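You operate a simulated robot arm through the tools that you are given. There is no shell and no other tool. Be economical: measure what you need, move in short steps, check, and stop when the job is done.

The job below is to be done with a simulated robot arm. You get a single attempt, and the scene is never put back.

## Task
Wax the middle of the green-dot nail brush's back in the clamping jig.
Fine: clamp it first and leave it clamped; use the green pad and the green box; pad back on the black mat, lid shut; the other brush stays unwaxed. Set down upright: green pad. A coat counts when it lies all over at full strength: go over it till it gets no stronger.

Only the result counts: the job must be done as asked and must still hold three seconds after the hand-in. Knocking over, shifting, dropping, spilling or breaking anything else fails it. A push-on lid holds only when it is set on centred and level and pressed home; a screw cap is set on level and turned clockwise until tight.

## Robot
A 6-joint arm with a two-finger parallel gripper, fixed in place. Base frame: the origin is at the foot of the arm, x ahead of it, y to its left, z up; the work surface is at about z = 780. Units: mm, degrees, N and s.
With the tool pointing down near the work surface it reaches from about 240 to 640 mm from the base axis. Its first joint turns from -66.0 to 66.0 degrees. Payload 2.7 kg.
The TCP is the grasp point between the finger pads, 23 mm short of the fingertips. In the tool frame z runs along the fingers and y along their closing line. Largest opening 94 mm; finger width 38, thickness 10; the body of the gripper, 54 by 96 mm, starts 39 mm behind the TCP.
Orientation is that of the tool frame in the base frame, as a unit quaternion [w, x, y, z]. With the fingers straight down and closing along the base's y, the tool's x points along the base's -x, its y along +y and its z along -z.

## Interface
- The arm moves only by the tool apply_moves. Its argument "increments" is a list of rows, each a list of 3 entries, a list of its own where there are three numbers: the closure, from 0 (fully open) to 1 (shut), then the shift along the tool's x, y, z in units of 150 mm (1.0 is 150 mm), then the turn, a rotation vector about the tool's x, y, z in units of 120 degrees (1.0 is 120 degrees). In form: [[claw, [dx, dy, dz], [wx, wy, wz]], ...]. A call has 1 to 20 rows; each row is the pose to reach, as a shift and turn from the pose commanded when the call began, along the tool's axes at that moment. A call with a number of a shift or a turn outside -1 to 1 is refused whole. A row lasts 0.2 s, in which the tool goes at most 50 mm and 8.6 degrees; a call with a longer step from one row to the next is refused whole, and so is a gripper value outside its range. Where a pose cannot be reached the arm comes as near as it can. A force on the tool above 60 N (or 10 N above the force at the start of the call, whichever is more), or a blocked arm, ends the call early, and 0.2 s more pass. Each finger travels about 45 mm/s and halts on what it meets, pressing with about 44 N; the grip force reading is that of the motor and also rises with nothing between the fingers. The clock runs only during rows and for 0.2 s after the last one: add rows that repeat a pose to give the fingers time. The reply holds the time, the measured pose of the TCP, the force on the tool along the base axes, the opening and the grip force, in the units named above and with some noise, with the torque about the TCP (base axes, N m) and any sound that the robot's microphone picked up.
- Cameras (640 x 400 px; columns grow to the right, rows downward): "scene" is fixed at [62.2, -422.6, 1405.8]; the picture's right is [0.88, -0.48, 0.00], its down [-0.27, -0.49, -0.83] and it looks along [0.40, 0.73, -0.56] (base axes); focal length 332 px, centre (320, 200). "wrist" rides on the gripper at [86, 16, -75] in the tool frame; the picture's right is [-0.18, 0.98, 0.00], its down [-0.58, -0.11, -0.81] and it looks along [-0.79, -0.15, 0.59] (tool axes); focal length 243 px, centre (320, 200). There is no depth. A picture from a camera that has moved, and an enlarged one, comes with that camera's place and axes in the base frame and with its lens.
- grab_frame(camera): a new picture of that camera. The clock stands still meanwhile.
- zoom(camera, box): a new picture of the part [left, top, right, bottom] of that camera's present view, enlarged. The clock stands still meanwhile.
- finish_job(): hands the job in; it is judged then, once.

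Go step by step. Nothing tells you positions but the pictures and the camera data: compare them with the known pose of the tool, close in by small moves and look again before you grip or let go. The budget is 120 turns and 68 pictures, counting those below and the enlarged ones. Unless the task says otherwise, let go and move clear before handing in, and close with one line.

The tools are called after "Request:" by a JSON object that holds its "name" and its "arguments". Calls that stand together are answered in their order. apply_moves: Moves the arm, as the interface text tells. Its arguments: {"type":"object","properties":{"increments":{"type":"array","items":{"type":"array"}}},"required":["increments"]} The other tools are called the same way: grab_frame (camera) takes a picture; zoom (camera, box) takes an enlarged picture of a part of a camera's view; finish_job () hands the job in.

At the start:

```text
t: 0.0
position: [293.8, 264.8, 1159.2]
orientation: [0.001, 0.0, 1.0, 0.001]
force: [0.5, -0.4, 0.0]
moment: [0.01, 0.05, 0.04]
opening: 93.7
grasp_force: 0.0
```

scene: 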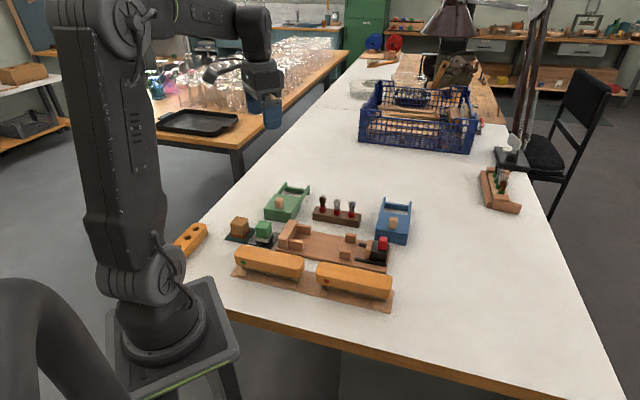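
wrist: 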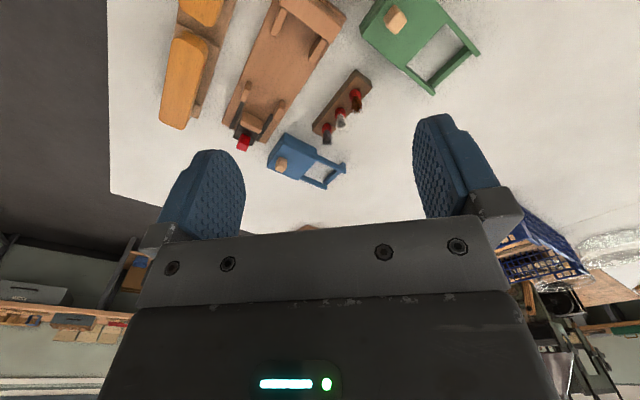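

I see two yellow brushes on a tray, a jig with a red-knobbed clamp, green and blue boxes, and pads on a dark mat. I'll zoom in for detail first.

Request:
{"name": "zoom", "arguments": {"camera": "scene", "box": [220, 170, 420, 310]}}

Request:
{"name": "zoom", "arguments": {"camera": "wrist", "box": [120, 0, 500, 210]}}

```text
2.86 times, centred on (320, 240) of scene
camera zoom: at [62.2, -422.6, 1405.8], right [0.88, -0.48, 0.0], down [-0.27, -0.49, -0.83], along [0.4, 0.73, -0.56], focal length 948 px, centre (320, 86)
```

zoom: 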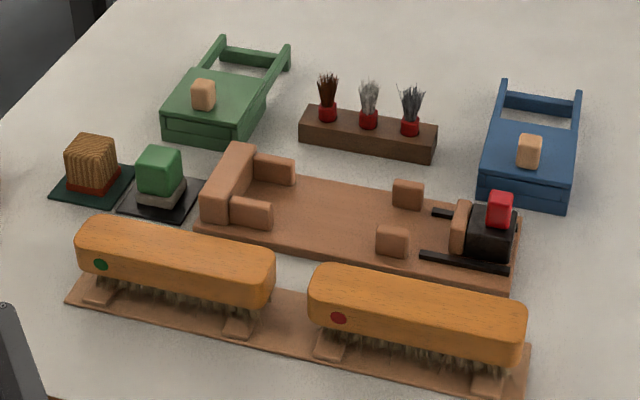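

```text
1.68 times, centred on (310, 105) of wrist
camera zoom: at [206.6, 281.6, 1233.2], right [0.18, 0.98, 0.0], down [0.58, -0.11, 0.81], along [0.79, -0.15, -0.59], focal length 409 px, centre (337, 360)
```

zoom: 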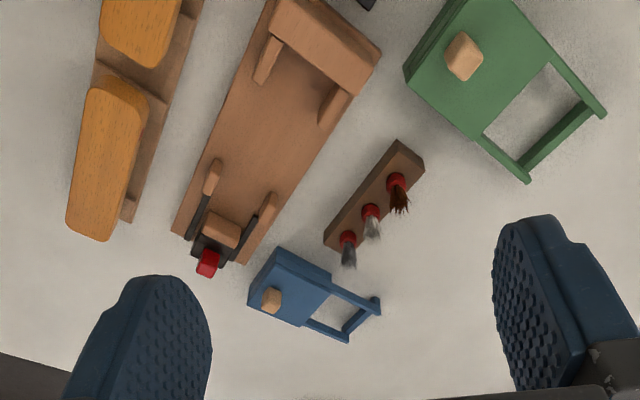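

The layout is clear: the jig axis runs at roughly -44°, with the stop at the far-left end and the clamp at the right. I'll turn the tool to match it and look more closely.

Request:
{"name": "apply_moves", "arguments": {"increments": [[0, [-0.007, -0.04, 0.15], [0, 0, 0.061]], [0, [-0.014, -0.08, 0.3], [0, 0, 0.122]], [0, [-0.02, -0.12, 0.45], [0, 0, 0.183]], [0, [-0.027, -0.16, 0.6], [0, 0, 0.244]], [0, [-0.033, -0.2, 0.75], [0, 0, 0.306]], [0, [-0.04, -0.233, 0.9], [0, 0, 0.367]], [0, [-0.04, -0.233, 0.9], [0, 0, 0.367]]]}}

```text
t: 1.6
position: [301.2, 230.2, 1020.6]
orientation: [0.0, 0.376, 0.927, 0.001]
force: [0.1, -0.7, -0.2]
moment: [0.04, -0.01, -0.01]
opening: 94.1
grasp_force: 0.1
```

The tool is now aligned with the jig. Next I'll tilt it so the camera looks further down.

Request:
{"name": "apply_moves", "arguments": {"increments": [[0, [0, 0, 0], [0, 0.07, 0]], [0, [0, 0, 0], [0, 0.14, 0]], [0, [0, 0, 0], [0, 0.208, 0]], [0, [0, 0, 0], [0, 0.208, 0]]]}}

Request:
{"name": "grab_frame", "arguments": {"camera": "wrist"}}

```text
t: 2.6
position: [299.4, 230.7, 1022.2]
orientation: [-0.2, 0.366, 0.905, 0.084]
force: [0.0, -0.1, -0.1]
moment: [0.04, 0.0, 0.04]
opening: 93.9
grasp_force: 0.1
```

```text
63 pictures are left
camera wrist: at [277.5, 274.9, 1126.9], right [0.8, 0.59, -0.07], down [0.55, -0.68, 0.48], along [0.24, -0.43, -0.87], focal length 243 px, centre (320, 200)
```

wrist: 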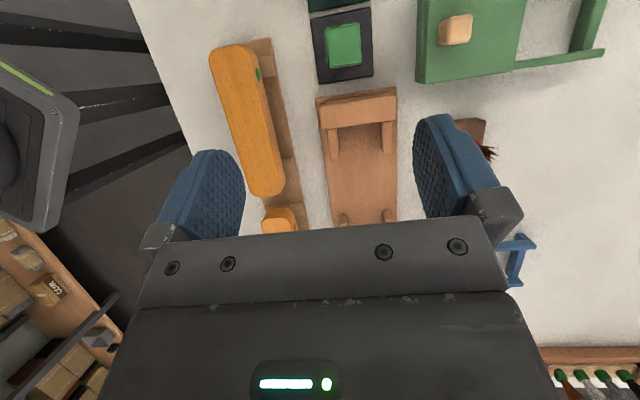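

The brush is near (236,155) and the pad near (270,290). I'll move over toward the clamp end for a look.

Request:
{"name": "apply_moves", "arguments": {"increments": [[0, [-0.24, -0.03, -0.08], [0, 0, 0]], [0, [-0.48, -0.06, -0.15], [0, 0, 0]], [0, [-0.72, -0.08, -0.22], [0, 0, 0]], [0, [-0.95, -0.11, -0.3], [0, 0, 0]]]}}

Request:
{"name": "apply_moves", "arguments": {"increments": [[0, [-0.24, -0.03, -0.08], [0, 0, 0]], [0, [-0.48, -0.06, -0.15], [0, 0, 0]], [0, [-0.72, -0.08, -0.22], [0, 0, 0]], [0, [-0.95, -0.11, -0.3], [0, 0, 0]]]}}

Request:
{"name": "grab_frame", "arguments": {"camera": "wrist"}}

```text
t: 3.6
position: [393.5, 110.6, 1002.8]
orientation: [-0.2, 0.365, 0.905, 0.083]
force: [-0.4, -0.5, 0.0]
moment: [0.03, -0.01, -0.01]
opening: 94.1
grasp_force: 0.1
```

```text
t: 4.6
position: [489.8, -2.9, 982.8]
orientation: [-0.201, 0.366, 0.905, 0.083]
force: [-0.4, -0.6, -0.4]
moment: [0.01, -0.01, -0.03]
opening: 93.9
grasp_force: 0.0
```

```text
62 pictures are left
camera wrist: at [466.4, 41.3, 1088.2], right [0.8, 0.59, -0.07], down [0.55, -0.68, 0.49], along [0.24, -0.43, -0.87], focal length 243 px, centre (320, 200)
```

wrist: 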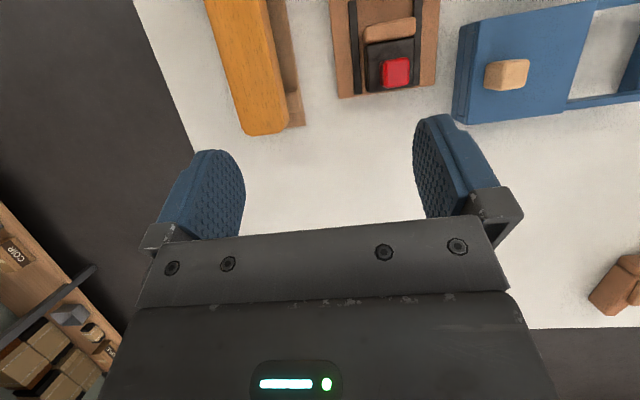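

Request:
{"name": "zoom", "arguments": {"camera": "wrist", "box": [300, 0, 480, 112]}}

Request:
{"name": "zoom", "arguments": {"camera": "scene", "box": [330, 220, 400, 275]}}

```text
3.56 times, centred on (390, 56) of wrist
camera zoom: at [466.4, 41.3, 1088.2], right [0.8, 0.59, -0.07], down [0.55, -0.68, 0.49], along [0.24, -0.43, -0.87], focal length 863 px, centre (71, 712)
```

zoom: 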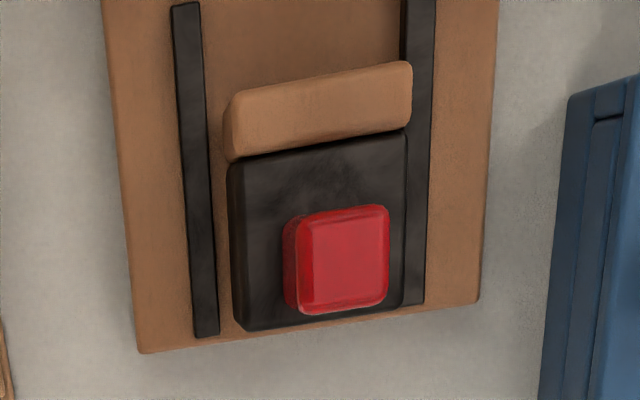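

```text
7.27 times, centred on (365, 248) of scene
camera zoom: at [62.2, -422.5, 1405.8], right [0.88, -0.48, 0.0], down [-0.27, -0.49, -0.83], along [0.4, 0.73, -0.56], focal length 2414 px, centre (-7, -146)
```

zoom: 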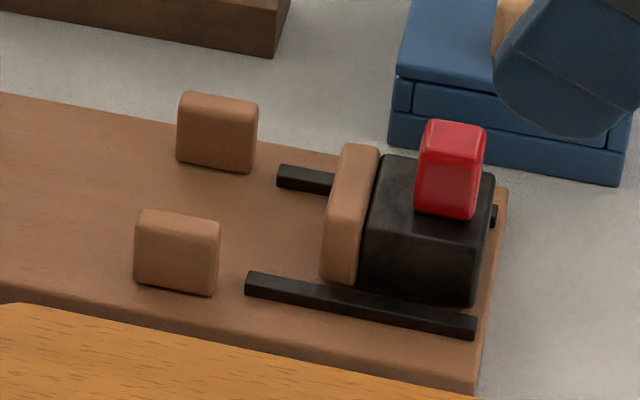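

The clamp is a slider on rails with a red handle near (508,66), to be pushed toward the stop. Now I'll move back to look at the stop end, brush and pads.

Request:
{"name": "apply_moves", "arguments": {"increments": [[0, [0.26, 0, 0.11], [0, 0, 0]], [0, [0.52, -0.01, 0.22], [0, 0, 0]], [0, [0.775, -0.015, 0.337], [0, 0, 0]]]}}

Request:
{"name": "apply_moves", "arguments": {"increments": [[0, [0.26, 0, 0.11], [0, 0, 0]], [0, [0.52, -0.01, 0.22], [0, 0, 0]], [0, [0.775, -0.015, 0.337], [0, 0, 0]], [0, [0.775, -0.015, 0.337], [0, 0, 0]]]}}

Request:
{"name": "zoom", "arguments": {"camera": "wrist", "box": [160, 0, 480, 200]}}

```text
t: 5.4
position: [394.4, 87.9, 984.9]
orientation: [-0.2, 0.366, 0.905, 0.081]
force: [0.1, 0.7, 0.7]
moment: [-0.02, -0.02, -0.04]
opening: 93.9
grasp_force: 0.0
```

```text
t: 6.4
position: [304.7, 175.3, 992.5]
orientation: [-0.198, 0.367, 0.905, 0.082]
force: [-0.4, 1.3, -0.8]
moment: [-0.04, 0.06, 0.0]
opening: 93.9
grasp_force: 0.1
```

```text
2.00 times, centred on (320, 100) of wrist
camera zoom: at [281.1, 219.8, 1096.6], right [0.8, 0.59, -0.07], down [0.55, -0.68, 0.49], along [0.24, -0.43, -0.87], focal length 485 px, centre (320, 400)
```

zoom: 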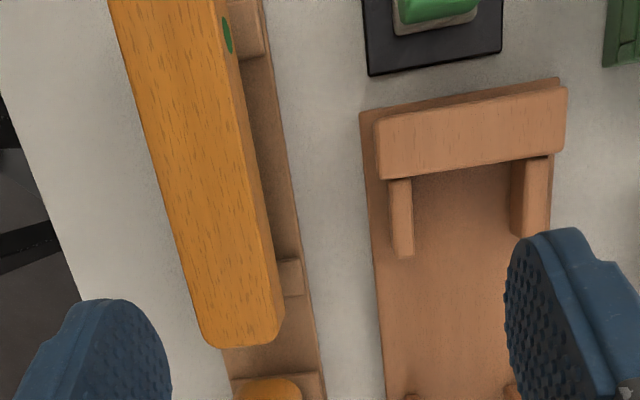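

Everything is aligned at -45°; the jig axis is x+y≈572, the stop face is at (334,238), and the brush centre is about (235,154). I'll level the tool next.

Request:
{"name": "apply_moves", "arguments": {"increments": [[0, [0, 0, 0], [0, -0.07, 0]], [0, [0, 0, 0], [0, -0.14, 0]], [0, [0, 0, 0], [0, -0.208, 0]], [0, [0, 0, 0], [0, -0.208, 0]]]}}

```text
t: 7.4
position: [304.5, 174.9, 991.0]
orientation: [0.002, 0.375, 0.927, 0.001]
force: [0.0, 0.4, 0.0]
moment: [-0.03, 0.0, 0.03]
opening: 94.0
grasp_force: 0.1
```

Request:
{"name": "apply_moves", "arguments": {"increments": [[0, [0.08, -0.144, 0.224], [0, 0, 0.003]], [0, [0.16, -0.288, 0.449], [0, 0, 0.006]], [0, [0.236, -0.432, 0.673], [0, 0, 0.008]], [0, [0.236, -0.432, 0.673], [0, 0, 0.008]]]}}

Request:
{"name": "zoom", "arguments": {"camera": "scene", "box": [220, 200, 360, 300]}}

Request:
{"name": "grab_frame", "arguments": {"camera": "wrist"}}

```text
t: 8.4
position: [232.9, 153.0, 884.6]
orientation: [0.001, 0.383, 0.924, 0.003]
force: [-0.2, -0.1, 0.2]
moment: [0.04, -0.02, -0.04]
opening: 93.9
grasp_force: 0.1
```

```text
4.00 times, centred on (290, 250) of scene
camera zoom: at [62.2, -422.6, 1405.8], right [0.88, -0.48, 0.0], down [-0.27, -0.49, -0.83], along [0.4, 0.73, -0.56], focal length 1328 px, centre (440, 0)
```

zoom: 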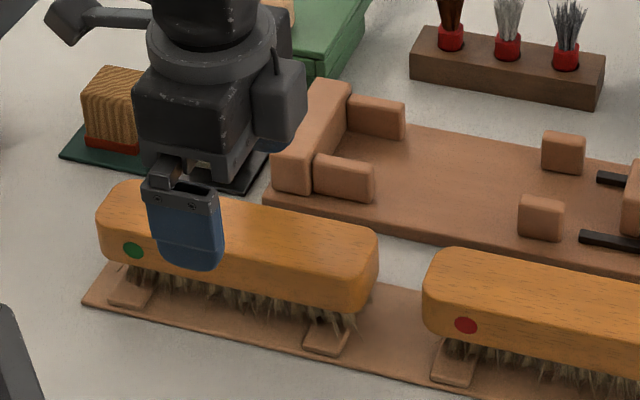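

```text
57 pictures are left
camera wrist: at [183.1, 226.4, 959.9], right [0.83, 0.56, 0.0], down [0.33, -0.49, 0.81], along [0.46, -0.66, -0.59], focal length 243 px, centre (320, 200)
```

wrist: 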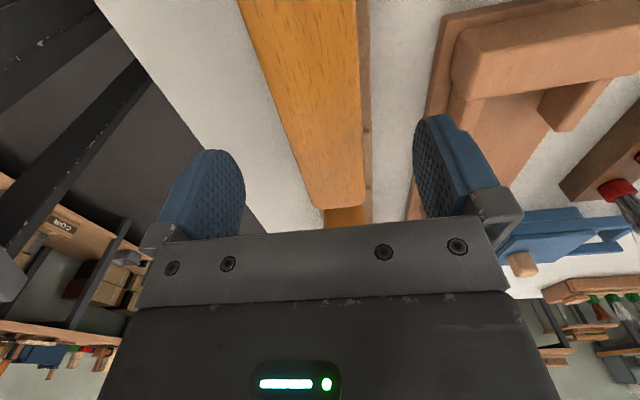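

The gripper is centred over the brush. I'll nudge 3 mm sideways and descend.

Request:
{"name": "apply_moves", "arguments": {"increments": [[0, [0, 0.02, 0.1], [0, 0, 0]], [0, [0, 0.02, 0.2], [0, 0, 0]], [0, [0, 0.02, 0.3], [0, 0, 0]], [0, [0, 0.02, 0.3], [0, 0, 0]]]}}

Request:
{"name": "zoom", "arguments": {"camera": "scene", "box": [220, 200, 360, 300]}}

```text
t: 9.4
position: [236.4, 156.7, 843.3]
orientation: [0.001, 0.383, 0.924, 0.002]
force: [-1.1, 0.2, -0.2]
moment: [-0.03, 0.02, 0.01]
opening: 94.0
grasp_force: 0.1
```

```text
4.00 times, centred on (290, 250) of scene
camera zoom: at [62.2, -422.6, 1405.8], right [0.88, -0.48, 0.0], down [-0.27, -0.49, -0.83], along [0.4, 0.73, -0.56], focal length 1328 px, centre (440, 0)
```

zoom: 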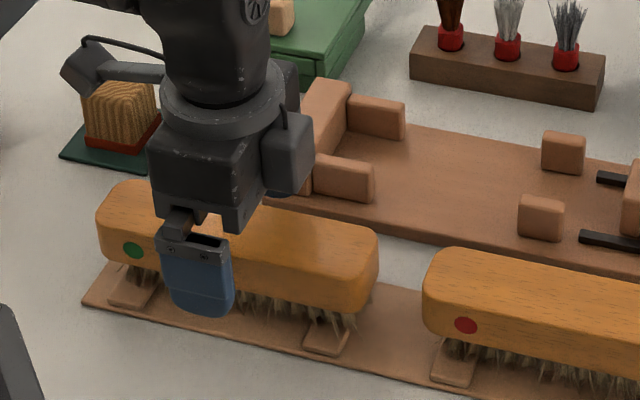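

Fingers straddle the brush at its middle. Closing now.

Request:
{"name": "apply_moves", "arguments": {"increments": [[0.3, [0, 0, -0.02], [0, 0, 0]], [1, [0, 0, -0.02], [0, 0, 0]], [1, [0, 0, -0.02], [0, 0, 0]], [1, [0, 0, -0.02], [0, 0, 0]], [1, [0, 0, -0.02], [0, 0, 0]], [1, [0, 0, -0.02], [0, 0, 0]], [1, [0, 0, -0.02], [0, 0, 0]]]}}

```text
t: 11.0
position: [235.9, 156.6, 845.8]
orientation: [0.0, 0.383, 0.924, 0.002]
force: [0.7, 0.5, 0.5]
moment: [0.0, 0.01, 0.02]
opening: 45.5
grasp_force: 44.3
```

Gripped at 45.5 mm width. Lifting.

Request:
{"name": "apply_moves", "arguments": {"increments": [[1, [0, 0, -0.1], [0, 0, 0]], [1, [0, 0, -0.25], [0, 0, 0]], [1, [0, 0, -0.4], [0, 0, 0]], [1, [0, 0, -0.53], [0, 0, 0]], [1, [0, 0, -0.53], [0, 0, 0]]]}}

Request:
{"name": "zoom", "arguments": {"camera": "scene", "box": [220, 170, 420, 310]}}

```text
t: 12.2
position: [235.0, 154.6, 926.7]
orientation: [0.0, 0.381, 0.924, 0.001]
force: [-0.4, 0.0, -1.3]
moment: [-0.03, 0.02, -0.04]
opening: 45.6
grasp_force: 43.9
```

```text
2.86 times, centred on (320, 240) of scene
camera zoom: at [62.2, -422.5, 1405.8], right [0.88, -0.48, 0.0], down [-0.27, -0.49, -0.83], along [0.4, 0.73, -0.56], focal length 948 px, centre (320, 86)
```

zoom: 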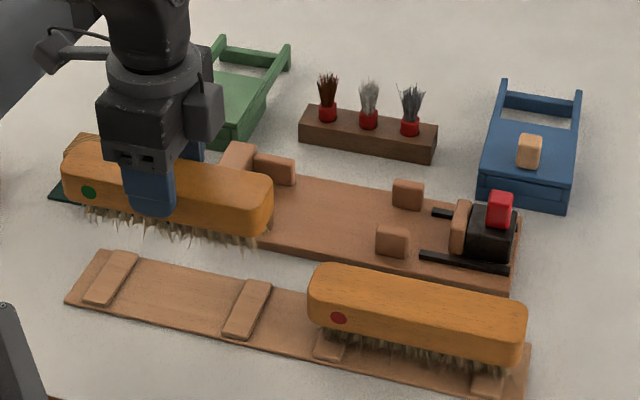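

The brush is held square. I'll carry it over the jig at this height, aiming at s≈165 on the axis.

Request:
{"name": "apply_moves", "arguments": {"increments": [[1, [-0.14, 0.17, 0], [0, 0, 0]], [1, [-0.28, 0.34, 0], [0, 0, 0]], [1, [-0.43, 0.51, 0], [0, 0, 0]], [1, [-0.58, 0.68, 0], [0, 0, 0]], [1, [-0.72, 0.86, 0], [0, 0, 0]], [1, [-0.72, 0.86, 0], [0, 0, 0]]]}}

Request:
{"name": "zoom", "arguments": {"camera": "scene", "box": [260, 190, 420, 290]}}

Request:
{"name": "grab_frame", "arguments": {"camera": "wrist"}}

```text
t: 13.6
position: [403.6, 171.0, 928.8]
orientation: [0.0, 0.382, 0.924, 0.001]
force: [-0.5, 0.5, -1.7]
moment: [0.02, -0.03, -0.01]
opening: 45.8
grasp_force: 43.9
```

```text
4.00 times, centred on (340, 240) of scene
camera zoom: at [62.3, -422.5, 1405.8], right [0.88, -0.48, 0.0], down [-0.27, -0.49, -0.83], along [0.4, 0.73, -0.56], focal length 1328 px, centre (240, 40)
```

zoom: 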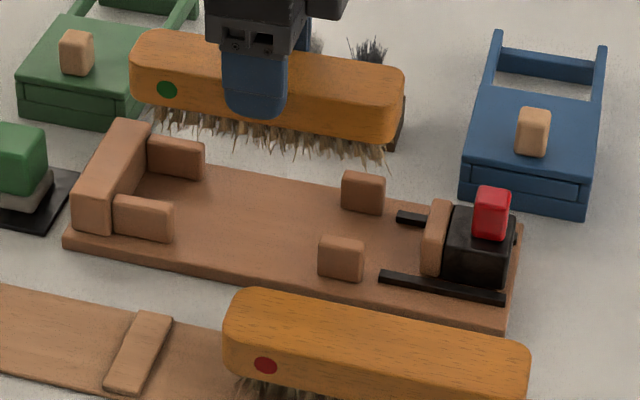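

```text
53 pictures are left
camera wrist: at [353.6, 243.3, 1003.3], right [0.82, 0.57, 0.0], down [0.33, -0.49, 0.81], along [0.46, -0.66, -0.59], focal length 243 px, centre (320, 200)
```

wrist: 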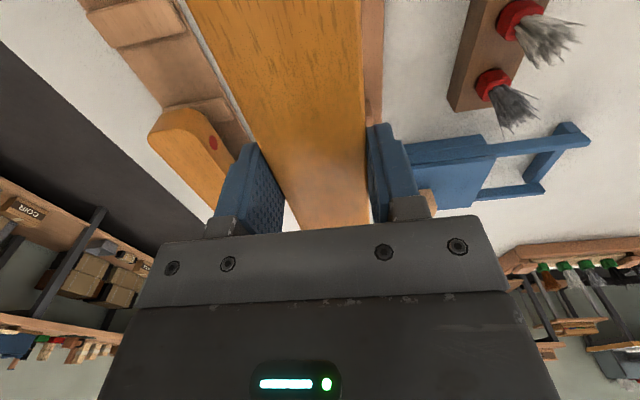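

Brush centre is around s=164, so I'll shift 10 mm away from the stop and lower part way to check.

Request:
{"name": "apply_moves", "arguments": {"increments": [[1, [-0.067, 0, 0], [0, 0, 0]], [1, [-0.067, 0, 0.1], [0, 0, 0]], [1, [-0.067, 0, 0.2], [0, 0, 0]], [1, [-0.067, 0, 0.26], [0, 0, 0]], [1, [-0.067, 0, 0.26], [0, 0, 0]]]}}

Request:
{"name": "zoom", "arguments": {"camera": "scene", "box": [260, 190, 420, 290]}}

```text
t: 14.8
position: [412.5, 163.5, 888.5]
orientation: [0.001, 0.383, 0.924, 0.002]
force: [-0.8, 0.2, -2.2]
moment: [-0.01, 0.03, -0.02]
opening: 45.5
grasp_force: 44.4
```

```text
4.00 times, centred on (340, 240) of scene
camera zoom: at [62.2, -422.5, 1405.8], right [0.88, -0.48, 0.0], down [-0.27, -0.49, -0.83], along [0.4, 0.73, -0.56], focal length 1328 px, centre (240, 40)
```

zoom: 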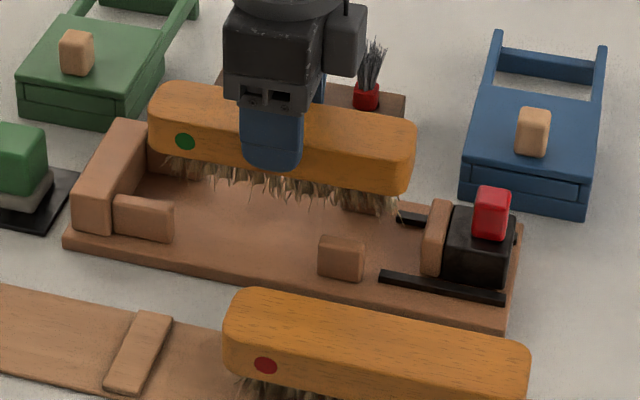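

Request:
{"name": "apply_moves", "arguments": {"increments": [[1, [0, -0.012, 0.05], [0, 0, 0]], [1, [0, -0.012, 0.1], [0, 0, 0]], [1, [0, -0.012, 0.13], [0, 0, 0]], [1, [0, -0.012, 0.13], [0, 0, 0]]]}}

Request:
{"name": "zoom", "arguments": {"camera": "scene", "box": [260, 190, 420, 290]}}

```text
t: 15.8
position: [411.8, 159.9, 867.1]
orientation: [0.001, 0.383, 0.924, 0.001]
force: [0.2, 0.3, -2.2]
moment: [0.0, 0.02, 0.01]
opening: 45.7
grasp_force: 43.8
```

```text
4.00 times, centred on (340, 240) of scene
camera zoom: at [62.2, -422.5, 1405.8], right [0.88, -0.48, 0.0], down [-0.27, -0.49, -0.83], along [0.4, 0.73, -0.56], focal length 1328 px, centre (240, 40)
```

zoom: 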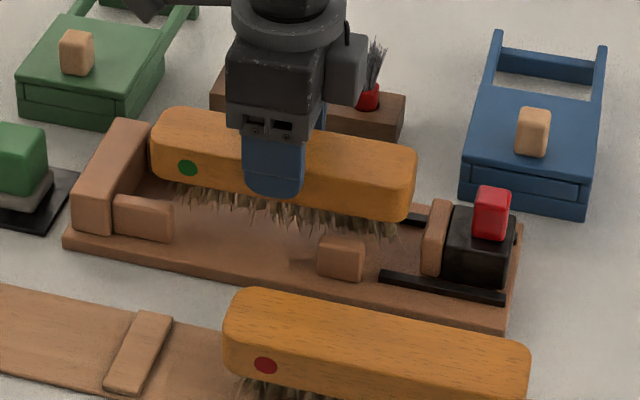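

Request:
{"name": "apply_moves", "arguments": {"increments": [[1, [0, 0.005, 0.015], [0, 0, 0]], [1, [0, 0.005, 0.03], [0, 0, 0]], [1, [0, 0.005, 0.045], [0, 0, 0]], [1, [0, 0.005, 0.045], [0, 0, 0]]]}}

Request:
{"name": "apply_moves", "arguments": {"increments": [[1, [0, 0, 0.01], [0, 0, 0]], [1, [0, 0, 0.02], [0, 0, 0]], [1, [0, 0, 0.03], [0, 0, 0]], [1, [0, 0, 0.03], [0, 0, 0]]]}}

```text
t: 16.8
position: [410.8, 161.1, 860.2]
orientation: [0.001, 0.382, 0.924, 0.002]
force: [0.3, -0.6, -2.5]
moment: [0.03, 0.0, -0.02]
opening: 45.4
grasp_force: 43.6
```

```text
t: 17.8
position: [409.9, 160.3, 856.5]
orientation: [0.0, 0.382, 0.924, 0.001]
force: [-0.4, -0.1, -2.6]
moment: [-0.02, -0.02, 0.01]
opening: 45.8
grasp_force: 43.8
```

No contact yet; I'll continue down gently.

Request:
{"name": "apply_moves", "arguments": {"increments": [[1, [0, 0, 0.01], [0, 0, 0]], [1, [0, 0, 0.02], [0, 0, 0]], [1, [0, 0, 0.02], [0, 0, 0]]]}}

Request:
{"name": "apply_moves", "arguments": {"increments": [[1, [0, 0, 0.01], [0, 0, 0]], [1, [0, 0, 0.02], [0, 0, 0]], [1, [0, 0, 0.02], [0, 0, 0]]]}}

Request:
{"name": "zoom", "arguments": {"camera": "scene", "box": [260, 190, 420, 290]}}

```text
t: 18.6
position: [410.9, 158.9, 854.0]
orientation: [0.0, 0.383, 0.924, 0.0]
force: [0.1, -0.4, -2.9]
moment: [0.01, 0.0, 0.02]
opening: 45.5
grasp_force: 44.6
```

```text
t: 19.4
position: [409.5, 161.3, 852.9]
orientation: [0.001, 0.383, 0.924, 0.001]
force: [0.4, -0.1, -2.1]
moment: [-0.03, -0.02, 0.01]
opening: 45.8
grasp_force: 43.8
```

```text
4.00 times, centred on (340, 240) of scene
camera zoom: at [62.2, -422.5, 1405.8], right [0.88, -0.48, 0.0], down [-0.27, -0.49, -0.83], along [0.4, 0.73, -0.56], focal length 1328 px, centre (240, 40)
```

zoom: 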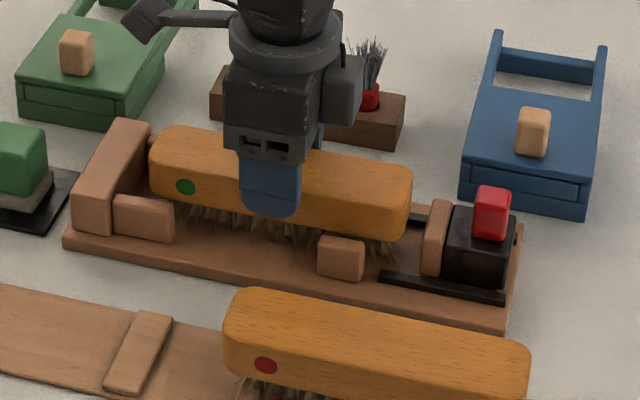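

Request:
{"name": "apply_moves", "arguments": {"increments": [[1, [0, 0, 0.01], [0, 0, 0]], [1, [0, 0, 0.02], [0, 0, 0]], [1, [0, 0, 0.02], [0, 0, 0]]]}}

Request:
{"name": "apply_moves", "arguments": {"increments": [[1, [0, 0, 0.01], [0, 0, 0]], [1, [0, 0, 0.02], [0, 0, 0]], [1, [0, 0, 0.02], [0, 0, 0]]]}}

Request:
{"name": "apply_moves", "arguments": {"increments": [[1, [0, 0, 0.01], [0, 0, 0]], [1, [0, 0, 0.02], [0, 0, 0]], [1, [0, 0, 0.02], [0, 0, 0]]]}}

```text
t: 20.2
position: [410.5, 161.0, 847.9]
orientation: [0.001, 0.382, 0.924, 0.001]
force: [0.2, -0.3, -2.4]
moment: [0.0, -0.01, 0.04]
opening: 45.5
grasp_force: 43.4
```

```text
t: 21.0
position: [411.6, 163.3, 848.0]
orientation: [0.002, 0.382, 0.924, 0.003]
force: [-15.6, -3.8, 44.6]
moment: [-0.31, 0.47, 0.03]
opening: 45.9
grasp_force: 44.1
```

```text
t: 21.8
position: [411.4, 161.6, 847.0]
orientation: [0.003, 0.383, 0.924, 0.003]
force: [-11.2, -5.6, 43.9]
moment: [-0.36, 0.46, 0.1]
opening: 45.4
grasp_force: 44.0
```

Contact at z≈847. I'll back off the excess pressure and look.

Request:
{"name": "apply_moves", "arguments": {"increments": [[1, [0, 0, -0.02], [0, 0, 0]], [1, [0, 0, -0.025], [0, 0, 0]]]}}

Request:
{"name": "zoom", "arguments": {"camera": "scene", "box": [260, 190, 420, 290]}}

Request:
{"name": "grab_frame", "arguments": {"camera": "wrist"}}

```text
t: 22.4
position: [409.8, 161.8, 846.3]
orientation: [0.0, 0.383, 0.924, 0.001]
force: [1.9, 0.6, 0.9]
moment: [-0.09, -0.3, 0.11]
opening: 45.6
grasp_force: 43.8
```

```text
4.00 times, centred on (340, 240) of scene
camera zoom: at [62.2, -422.5, 1405.8], right [0.88, -0.48, 0.0], down [-0.27, -0.49, -0.83], along [0.4, 0.73, -0.56], focal length 1328 px, centre (240, 40)
```

zoom: 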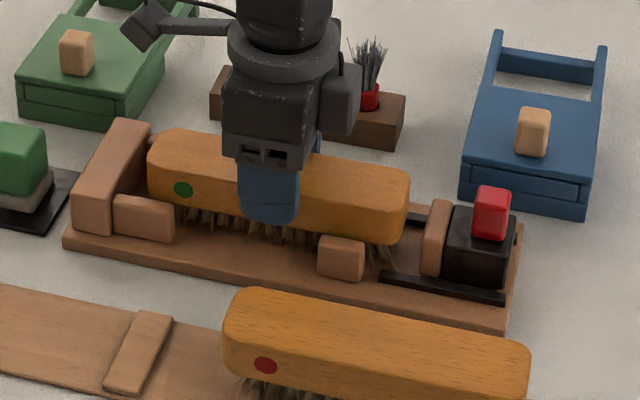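

```text
48 pictures are left
camera wrist: at [359.6, 234.7, 920.8], right [0.83, 0.56, 0.0], down [0.33, -0.49, 0.81], along [0.46, -0.66, -0.59], focal length 243 px, centre (320, 200)
```

wrist: 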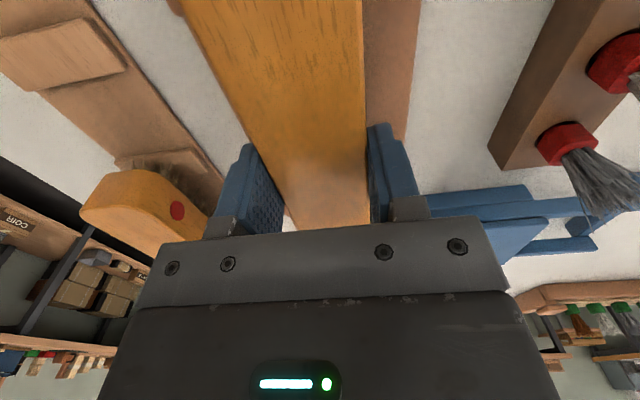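

The brush is seated on the jig between the guides. Releasing and lifting straight up.

Request:
{"name": "apply_moves", "arguments": {"increments": [[0.8, [0, 0, 0], [0, 0, 0]], [0.3, [0, 0, 0], [0, 0, 0]], [0.3, [0, 0, 0], [0, 0, 0]], [0.3, [0, 0, 0], [0, 0, 0]], [0.3, [0, 0, -0.1], [0, 0, 0]], [0.3, [0, 0, -0.3], [0, 0, 0]], [0.3, [0, 0, -0.6], [0, 0, 0]], [0.3, [0, 0, -0.6], [0, 0, 0]]]}}

Request:
{"name": "zoom", "arguments": {"camera": "scene", "box": [260, 190, 420, 290]}}

```text
t: 24.2
position: [410.6, 164.4, 934.0]
orientation: [0.0, 0.382, 0.924, 0.0]
force: [0.0, -0.3, 0.1]
moment: [-0.01, -0.01, -0.01]
opening: 65.9
grasp_force: 0.0
```

```text
4.00 times, centred on (340, 240) of scene
camera zoom: at [62.2, -422.6, 1405.8], right [0.88, -0.48, 0.0], down [-0.27, -0.49, -0.83], along [0.4, 0.73, -0.56], focal length 1328 px, centre (240, 40)
```

zoom: 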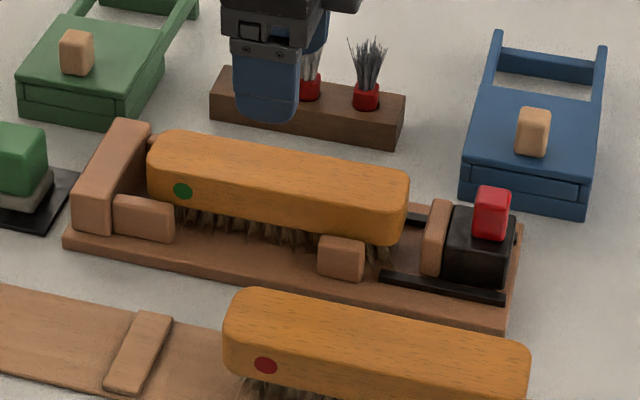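

The brush sits well. Next I'll move above the red clamp handle at about (508,64), top z≈857.

Request:
{"name": "apply_moves", "arguments": {"increments": [[0.3, [-0.23, 0, 0], [0, 0, 0]], [0.3, [-0.46, 0, 0], [0, 0, 0]], [0.3, [-0.7, 0, 0], [0, 0, 0]], [0.3, [-0.92, 0, 0.1], [0, 0, 0]], [0.3, [-0.92, 0, 0.19], [0, 0, 0]], [0.3, [-0.92, 0, 0.19], [0, 0, 0]]]}}

Request:
{"name": "zoom", "arguments": {"camera": "scene", "box": [330, 200, 430, 275]}}

Request:
{"name": "grab_frame", "arguments": {"camera": "wrist"}}

```text
t: 25.6
position: [505.5, 65.2, 909.8]
orientation: [0.001, 0.383, 0.924, 0.002]
force: [-0.2, 0.4, -0.4]
moment: [-0.04, -0.01, 0.02]
opening: 65.7
grasp_force: 0.0
```

```text
5.33 times, centred on (380, 238) of scene
camera zoom: at [62.2, -422.6, 1405.8], right [0.88, -0.48, 0.0], down [-0.27, -0.49, -0.83], along [0.4, 0.73, -0.56], focal length 1770 px, centre (0, 0)
```

zoom: 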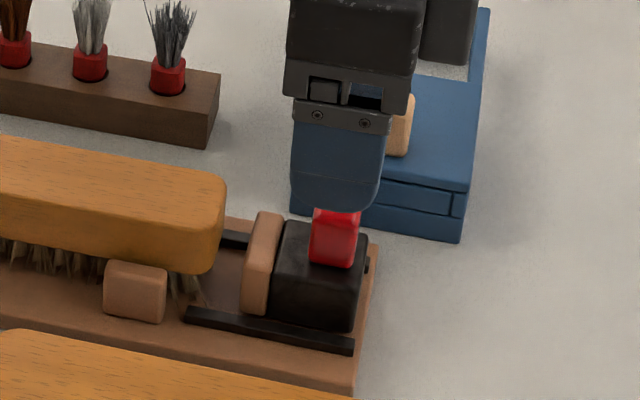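

```text
45 pictures are left
camera wrist: at [456.5, 137.8, 984.9], right [0.82, 0.57, 0.0], down [0.33, -0.49, 0.81], along [0.46, -0.66, -0.59], focal length 243 px, centre (320, 200)
```

wrist: 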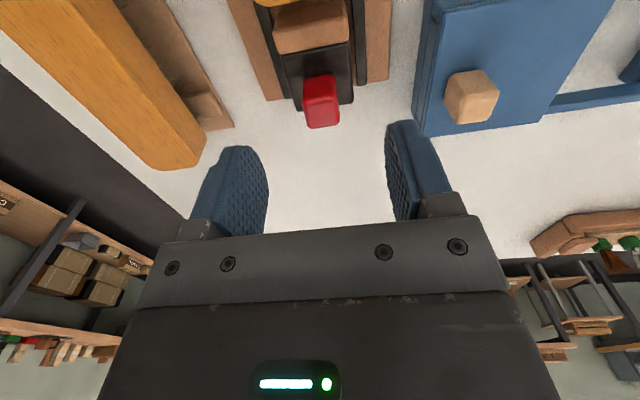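

Handle aligned. Descending to grip the red knob with the tips just above the black block.

Request:
{"name": "apply_moves", "arguments": {"increments": [[0.3, [0, 0.01, 0.12], [0, 0, 0]], [0.3, [0, 0.01, 0.24], [0, 0, 0]], [0.3, [0, 0.01, 0.34], [0, 0, 0]], [0.3, [0, 0.01, 0.36], [0, 0, 0]], [0.3, [0, 0.01, 0.36], [0, 0, 0]]]}}

Request:
{"name": "zoom", "arguments": {"camera": "scene", "box": [330, 200, 430, 275]}}

```text
t: 26.8
position: [508.4, 65.8, 853.4]
orientation: [0.001, 0.382, 0.924, 0.001]
force: [0.2, -0.5, 1.0]
moment: [0.0, 0.01, -0.02]
opening: 65.8
grasp_force: 0.1
```

```text
5.33 times, centred on (380, 238) of scene
camera zoom: at [62.2, -422.6, 1405.8], right [0.88, -0.48, 0.0], down [-0.27, -0.49, -0.83], along [0.4, 0.73, -0.56], focal length 1770 px, centre (0, 0)
```

zoom: 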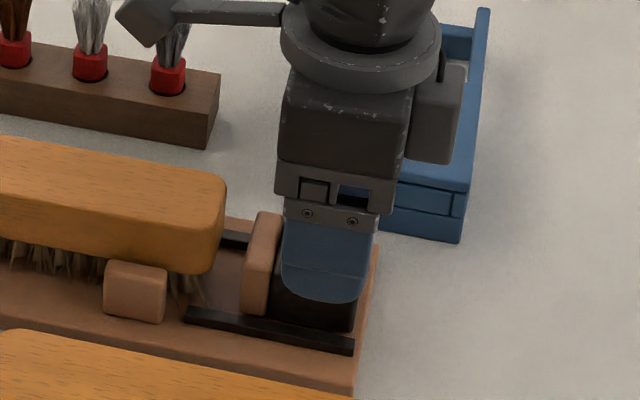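

Request:
{"name": "apply_moves", "arguments": {"increments": [[1, [0, 0, 0], [0, 0, 0]], [1, [0, 0, 0], [0, 0, 0]], [1, [0, 0, 0], [0, 0, 0]], [1, [0, 0, 0], [0, 0, 0]], [1, [0, 0, 0], [0, 0, 0]]]}}

Request:
{"name": "apply_moves", "arguments": {"increments": [[1, [0.02, 0, 0], [0, 0, 0]], [1, [0.04, 0, 0], [0, 0, 0]], [1, [0.06, 0, 0], [0, 0, 0]], [1, [0.08, 0, 0], [0, 0, 0]], [1, [0.08, 0, 0], [0, 0, 0]]]}}

Request:
{"name": "zoom", "arguments": {"camera": "scene", "box": [260, 190, 420, 290]}}

```text
t: 28.0
position: [508.3, 65.6, 854.0]
orientation: [0.0, 0.383, 0.924, 0.0]
force: [-11.9, -12.5, 5.7]
moment: [0.1, 0.52, 0.0]
opening: 21.8
grasp_force: 44.9
```

```text
t: 29.2
position: [500.3, 72.8, 853.8]
orientation: [0.0, 0.383, 0.924, 0.001]
force: [-13.6, -14.7, -8.0]
moment: [-0.83, -0.65, -0.27]
opening: 21.6
grasp_force: 45.2
```

```text
4.00 times, centred on (340, 240) of scene
camera zoom: at [62.0, -422.9, 1405.7], right [0.88, -0.48, 0.0], down [-0.27, -0.49, -0.83], along [0.4, 0.73, -0.56], focal length 1328 px, centre (240, 40)
```

zoom: 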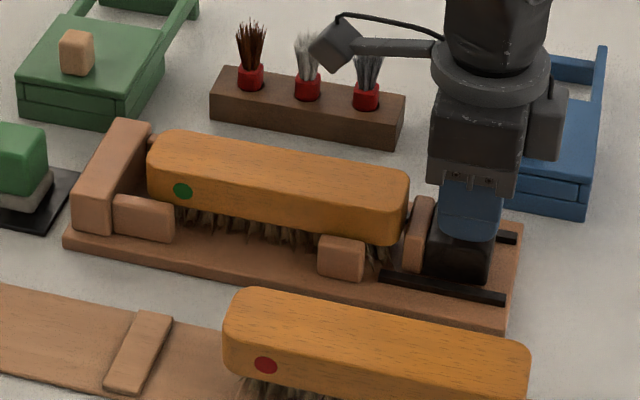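

The slider moves freely and is about to touch the brush. I'll keep pushing.

Request:
{"name": "apply_moves", "arguments": {"increments": [[1, [0.02, -0.008, 0], [0, 0, 0]], [1, [0.04, -0.008, 0], [0, 0, 0]], [1, [0.06, -0.008, 0], [0, 0, 0]], [1, [0.08, -0.008, 0], [0, 0, 0]], [1, [0.08, -0.008, 0], [0, 0, 0]]]}}

Request:
{"name": "zoom", "arguments": {"camera": "scene", "box": [260, 190, 420, 290]}}

```text
t: 30.4
position: [492.3, 80.7, 853.1]
orientation: [-0.001, 0.382, 0.924, 0.001]
force: [-8.0, -9.7, -18.5]
moment: [-0.21, -0.18, -0.24]
opening: 21.7
grasp_force: 44.4
```

```text
4.00 times, centred on (340, 240) of scene
camera zoom: at [62.3, -422.7, 1405.8], right [0.88, -0.48, 0.0], down [-0.27, -0.49, -0.83], along [0.39, 0.73, -0.56], focal length 1328 px, centre (240, 40)
```

zoom: 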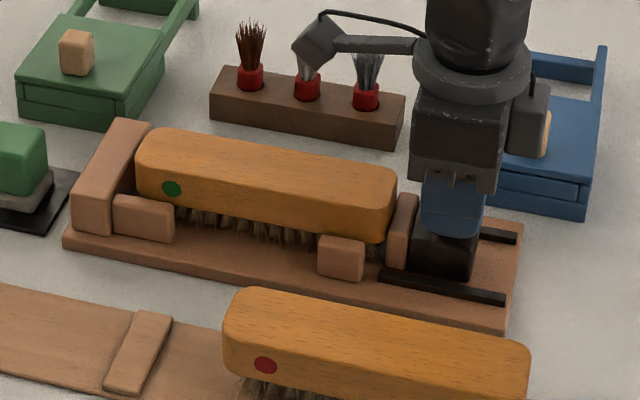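

Request:
{"name": "apply_moves", "arguments": {"increments": [[1, [0.013, -0.005, 0], [0, 0, 0]], [1, [0.026, -0.005, 0], [0, 0, 0]], [1, [0.04, -0.005, 0], [0, 0, 0]], [1, [0.053, -0.005, 0], [0, 0, 0]], [1, [0.066, -0.005, 0], [0, 0, 0]], [1, [0.08, -0.005, 0], [0, 0, 0]], [1, [0.08, -0.005, 0], [0, 0, 0]]]}}

Request:
{"name": "zoom", "arguments": {"camera": "scene", "box": [260, 190, 420, 290]}}

```text
t: 32.0
position: [484.9, 87.3, 856.4]
orientation: [0.006, 0.382, 0.924, 0.003]
force: [30.8, -20.4, -0.9]
moment: [-0.45, 0.33, -0.2]
opening: 21.8
grasp_force: 44.6
```

```text
4.00 times, centred on (340, 240) of scene
camera zoom: at [63.0, -423.0, 1405.6], right [0.88, -0.48, 0.0], down [-0.27, -0.49, -0.83], along [0.39, 0.73, -0.56], focal length 1328 px, centre (240, 40)
```

zoom: 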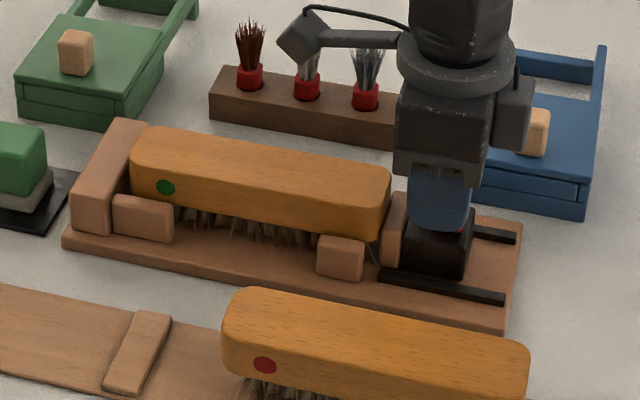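

Resistance is now 37 N. I'll press a bit further to make sure it is clamped.

Request:
{"name": "apply_moves", "arguments": {"increments": [[1, [0.01, 0, 0], [0, 0, 0]], [1, [0.02, 0, 0], [0, 0, 0]], [1, [0.03, 0, 0], [0, 0, 0]], [1, [0.03, 0, 0], [0, 0, 0]]]}}

Request:
{"name": "zoom", "arguments": {"camera": "scene", "box": [260, 190, 420, 290]}}

```text
t: 33.0
position: [481.6, 89.4, 855.1]
orientation: [0.004, 0.382, 0.924, 0.001]
force: [26.6, -24.3, 13.7]
moment: [-0.69, -0.02, -0.21]
opening: 21.9
grasp_force: 44.9
```

```text
4.00 times, centred on (340, 240) of scene
camera zoom: at [62.6, -423.1, 1405.6], right [0.88, -0.48, 0.0], down [-0.27, -0.49, -0.83], along [0.39, 0.73, -0.56], focal length 1328 px, centre (240, 40)
```

zoom: 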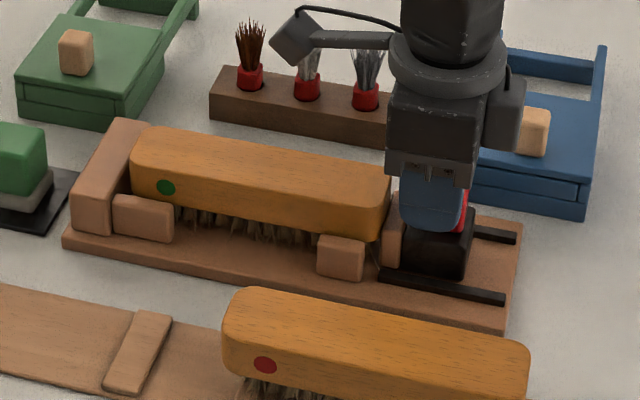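

The grip slipped on the knob while the slider stayed put, so the brush is against the stop. I'll release and see whether it holds.

Request:
{"name": "apply_moves", "arguments": {"increments": [[0.7, [0, 0, 0], [0, 0, 0]], [0.4, [0, 0, 0], [0, 0, 0]], [0.4, [0, 0, 0], [0, 0, 0]], [0.4, [0, 0, -0.1], [0, 0, 0]], [0.4, [0, 0, -0.3], [0, 0, 0]], [0.4, [0, 0, -0.5], [0, 0, 0]], [0.4, [0, 0, -0.5], [0, 0, 0]]]}}

Request:
{"name": "zoom", "arguments": {"camera": "scene", "box": [260, 190, 420, 290]}}

```text
t: 34.6
position: [477.4, 90.9, 927.3]
orientation: [0.0, 0.383, 0.924, 0.001]
force: [0.7, 0.4, -0.8]
moment: [0.02, 0.01, 0.0]
opening: 56.5
grasp_force: 0.0
```

```text
4.00 times, centred on (340, 240) of scene
camera zoom: at [62.2, -422.6, 1405.8], right [0.88, -0.48, 0.0], down [-0.27, -0.49, -0.83], along [0.4, 0.73, -0.56], focal length 1328 px, centre (240, 40)
```

zoom: 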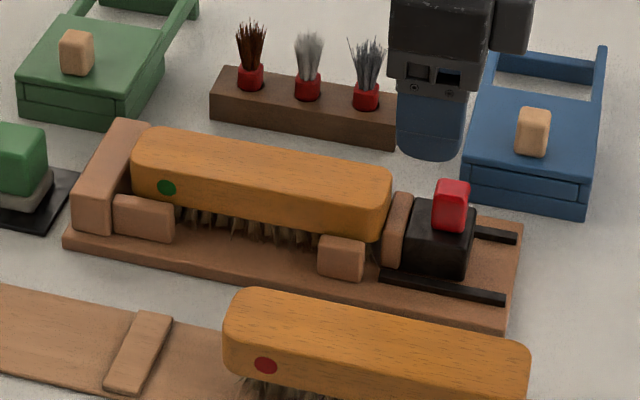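

The slider stays in place. To be sure of the clamping I'll push it again from behind with closed fingers, starting above and behind it.

Request:
{"name": "apply_moves", "arguments": {"increments": [[1, [-0.2, 0.017, 0], [0, 0, 0]], [1, [-0.42, 0.017, 0], [0, 0, 0]], [1, [-0.42, 0.017, 0.15], [0, 0, 0]], [1, [-0.42, 0.017, 0.3], [0, 0, 0]], [1, [-0.42, 0.017, 0.4], [0, 0, 0]], [1, [-0.42, 0.017, 0.4], [0, 0, 0]]]}}

Request:
{"name": "zoom", "arguments": {"camera": "scene", "box": [330, 200, 430, 275]}}

```text
t: 36.0
position: [525.5, 50.3, 868.2]
orientation: [0.001, 0.383, 0.924, 0.001]
force: [0.6, 0.7, 0.2]
moment: [0.0, 0.0, 0.0]
opening: 0.1
grasp_force: 42.6
```

```text
5.33 times, centred on (380, 238) of scene
camera zoom: at [62.2, -422.6, 1405.8], right [0.88, -0.48, 0.0], down [-0.27, -0.49, -0.83], along [0.4, 0.73, -0.56], focal length 1770 px, centre (0, 0)
```

zoom: 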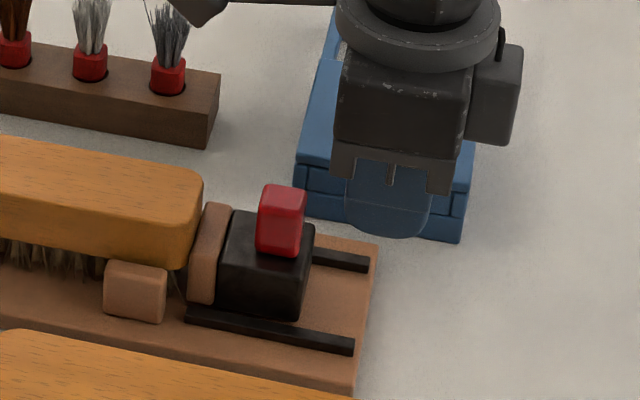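

Request:
{"name": "apply_moves", "arguments": {"increments": [[1, [0, 0, 0.1], [0, 0, 0]], [1, [0, 0, 0.2], [0, 0, 0]], [1, [0, 0, 0.25], [0, 0, 0]], [1, [0, 0, 0.25], [0, 0, 0]]]}}

Request:
{"name": "apply_moves", "arguments": {"increments": [[1, [0.02, 0, 0], [0, 0, 0]], [1, [0.04, 0, 0], [0, 0, 0]], [1, [0.06, 0, 0], [0, 0, 0]], [1, [0.08, 0, 0], [0, 0, 0]], [1, [0.1, 0, 0], [0, 0, 0]], [1, [0.115, 0, 0], [0, 0, 0]], [1, [0.13, 0, 0], [0, 0, 0]], [1, [0.145, 0, 0], [0, 0, 0]], [1, [0.16, 0, 0], [0, 0, 0]], [1, [0.175, 0, 0], [0, 0, 0]], [1, [0.19, 0, 0], [0, 0, 0]], [1, [0.205, 0, 0], [0, 0, 0]], [1, [0.22, 0, 0], [0, 0, 0]]]}}

Request:
{"name": "zoom", "arguments": {"camera": "scene", "box": [330, 200, 430, 275]}}

```text
t: 37.0
position: [524.9, 50.8, 833.5]
orientation: [0.001, 0.383, 0.924, 0.002]
force: [-0.2, -0.3, -0.9]
moment: [-0.01, 0.0, 0.0]
opening: 0.1
grasp_force: 42.6
```

```text
t: 38.9
position: [515.1, 59.2, 833.2]
orientation: [0.01, 0.384, 0.923, 0.003]
force: [6.4, -6.5, -2.0]
moment: [-0.06, -0.15, 0.0]
opening: 0.1
grasp_force: 42.5
stopped in row 9: the force on the tool passed its limit at 62 N (the readings are from after the stop); the commanded pose is now the measured one
```

```text
5.33 times, centred on (380, 238) of scene
camera zoom: at [62.4, -422.7, 1405.8], right [0.88, -0.48, 0.0], down [-0.27, -0.49, -0.83], along [0.39, 0.73, -0.56], focal length 1770 px, centre (0, 0)
```

zoom: 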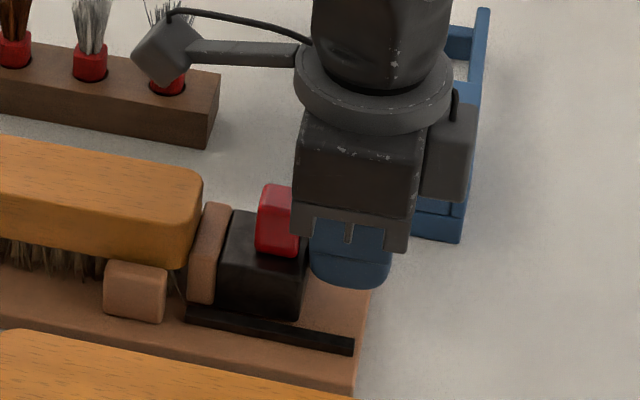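

The slider is firm under 62 N, so the brush is clamped. Next is the green box: I'll back off, lift, and level the tool.

Request:
{"name": "apply_moves", "arguments": {"increments": [[1, [-0.03, 0, 0], [0.006, 0.008, -0.001]], [1, [-0.03, 0, -0.2], [0.006, 0.008, -0.001]], [1, [-0.03, 0, -0.5], [0.006, 0.008, -0.001]], [1, [-0.03, 0, -0.8], [0.006, 0.008, -0.001]], [0.4, [-0.03, 0, -1], [0.006, 0.008, -0.001]], [0.2, [-0.03, 0, -1], [0.006, 0.008, -0.001]]]}}

```text
t: 40.3
position: [514.9, 56.1, 982.0]
orientation: [-0.001, 0.383, 0.924, 0.001]
force: [0.2, 0.7, -1.3]
moment: [0.0, -0.01, -0.03]
opening: 49.4
grasp_force: 0.1
```

Request:
{"name": "apply_moves", "arguments": {"increments": [[0.2, [0.24, 0.075, 0], [0, 0, 0]], [0.2, [0.48, 0.15, 0], [0, 0, 0]], [0.2, [0.72, 0.23, 0], [0, 0, 0]], [0.2, [0.97, 0.305, 0], [0, 0, 0]]]}}

Request:
{"name": "apply_moves", "arguments": {"increments": [[0.2, [0.24, 0.075, 0], [0, 0.05, 0]], [0.2, [0.48, 0.15, 0], [0, 0.1, 0]], [0.2, [0.72, 0.23, 0], [0, 0.15, 0]], [0.2, [0.97, 0.305, 0], [0, 0.208, 0]], [0.2, [0.97, 0.305, 0], [0, 0.208, 0]]]}}

Request:
{"name": "grab_frame", "arguments": {"camera": "wrist"}}

```text
t: 41.3
position: [445.8, 190.6, 982.2]
orientation: [-0.001, 0.383, 0.924, 0.0]
force: [-0.7, 0.0, 0.6]
moment: [-0.01, 0.04, 0.03]
opening: 75.1
grasp_force: 0.2
```

```text
t: 42.5
position: [372.7, 327.7, 983.3]
orientation: [-0.201, 0.374, 0.901, 0.084]
force: [-0.5, 0.3, -0.4]
moment: [0.02, -0.01, 0.01]
opening: 75.2
grasp_force: 0.0
```

```text
36 pictures are left
camera wrist: at [350.6, 372.2, 1088.1], right [0.81, 0.58, -0.08], down [0.54, -0.69, 0.48], along [0.22, -0.43, -0.87], focal length 243 px, centre (320, 200)
```

wrist: 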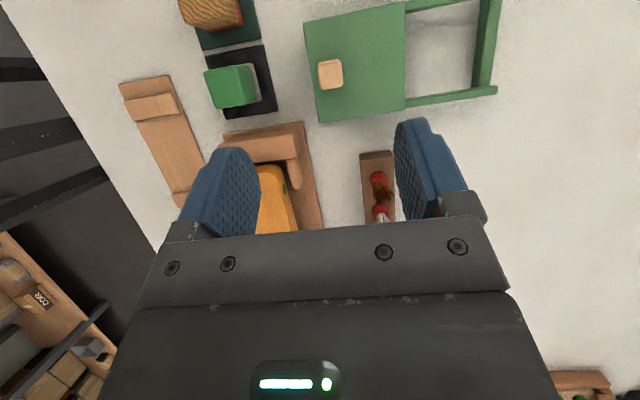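

The lid slides along +y_tool (45°) and its knob top is at about (347,363,847). I'll level the tool and move above the knob.

Request:
{"name": "apply_moves", "arguments": {"increments": [[0.2, [0, 0, 0], [0, -0.07, 0]], [0.2, [0, 0, 0], [0, -0.14, 0]], [0.2, [0, 0, 0], [0, -0.209, 0]], [0.2, [0, 0, 0], [0, -0.209, 0]]]}}

```text
t: 43.5
position: [373.7, 327.3, 983.3]
orientation: [0.001, 0.383, 0.924, 0.0]
force: [0.1, -0.2, -0.1]
moment: [0.02, -0.01, 0.03]
opening: 75.3
grasp_force: 0.0
```

Request:
{"name": "apply_moves", "arguments": {"increments": [[0.2, [0.098, 0.014, 0.185], [0, 0, 0]], [0.2, [0.196, 0.028, 0.37], [0, 0, 0]], [0.2, [0.294, 0.043, 0.555], [0, 0, 0]], [0.2, [0.294, 0.043, 0.555], [0, 0, 0]]]}}

Request:
{"name": "zoom", "arguments": {"camera": "scene", "box": [220, 165, 340, 240]}}

Request:
{"name": "grab_frame", "arguments": {"camera": "wrist"}}

```text
t: 44.5
position: [346.2, 363.1, 897.9]
orientation: [0.001, 0.383, 0.924, 0.0]
force: [0.1, 1.2, -0.3]
moment: [0.0, -0.01, -0.02]
opening: 74.9
grasp_force: 0.0
```

```text
5.33 times, centred on (280, 202) of scene
camera zoom: at [62.2, -422.5, 1405.8], right [0.88, -0.48, 0.0], down [-0.27, -0.49, -0.83], along [0.4, 0.73, -0.56], focal length 1770 px, centre (533, 187)
```

zoom: 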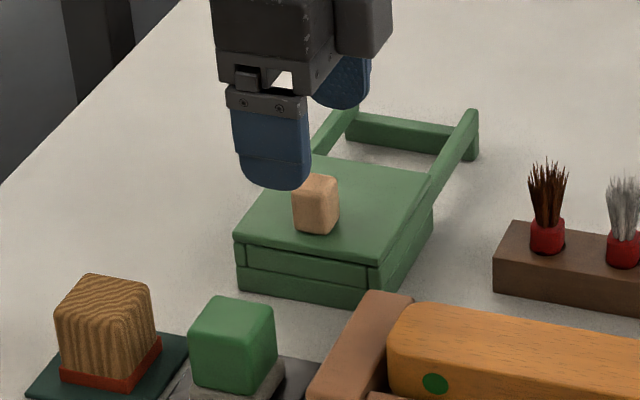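

```text
34 pictures are left
camera wrist: at [296.4, 435.3, 973.9], right [0.83, 0.56, 0.0], down [0.33, -0.49, 0.81], along [0.46, -0.67, -0.59], focal length 243 px, centre (320, 200)
```

wrist: 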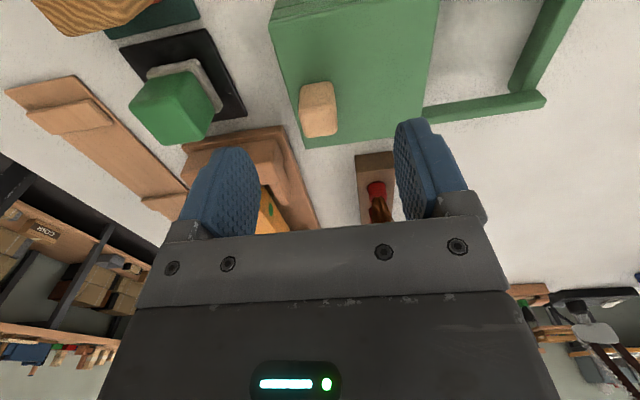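

Lid top is z≈820 and the knob sits about 4 mm further along -x_tool. I'll descend to z≈847 and close on the knob.

Request:
{"name": "apply_moves", "arguments": {"increments": [[0.2, [-0.03, 0, 0.12], [0, 0, 0]], [0.2, [-0.03, 0, 0.24], [0, 0, 0]], [0.2, [-0.03, 0, 0.335], [0, 0, 0]], [0.6, [-0.03, 0, 0.335], [0, 0, 0]], [1, [-0.03, 0, 0.335], [0, 0, 0]], [1, [-0.03, 0, 0.335], [0, 0, 0]], [1, [-0.03, 0, 0.335], [0, 0, 0]], [1, [-0.03, 0, 0.335], [0, 0, 0]], [1, [-0.03, 0, 0.335], [0, 0, 0]]]}}

```text
t: 46.5
position: [350.0, 356.3, 848.9]
orientation: [-0.001, 0.383, 0.924, 0.0]
force: [-0.2, -0.5, -1.6]
moment: [0.01, -0.01, -0.02]
opening: 21.6
grasp_force: 45.0
```

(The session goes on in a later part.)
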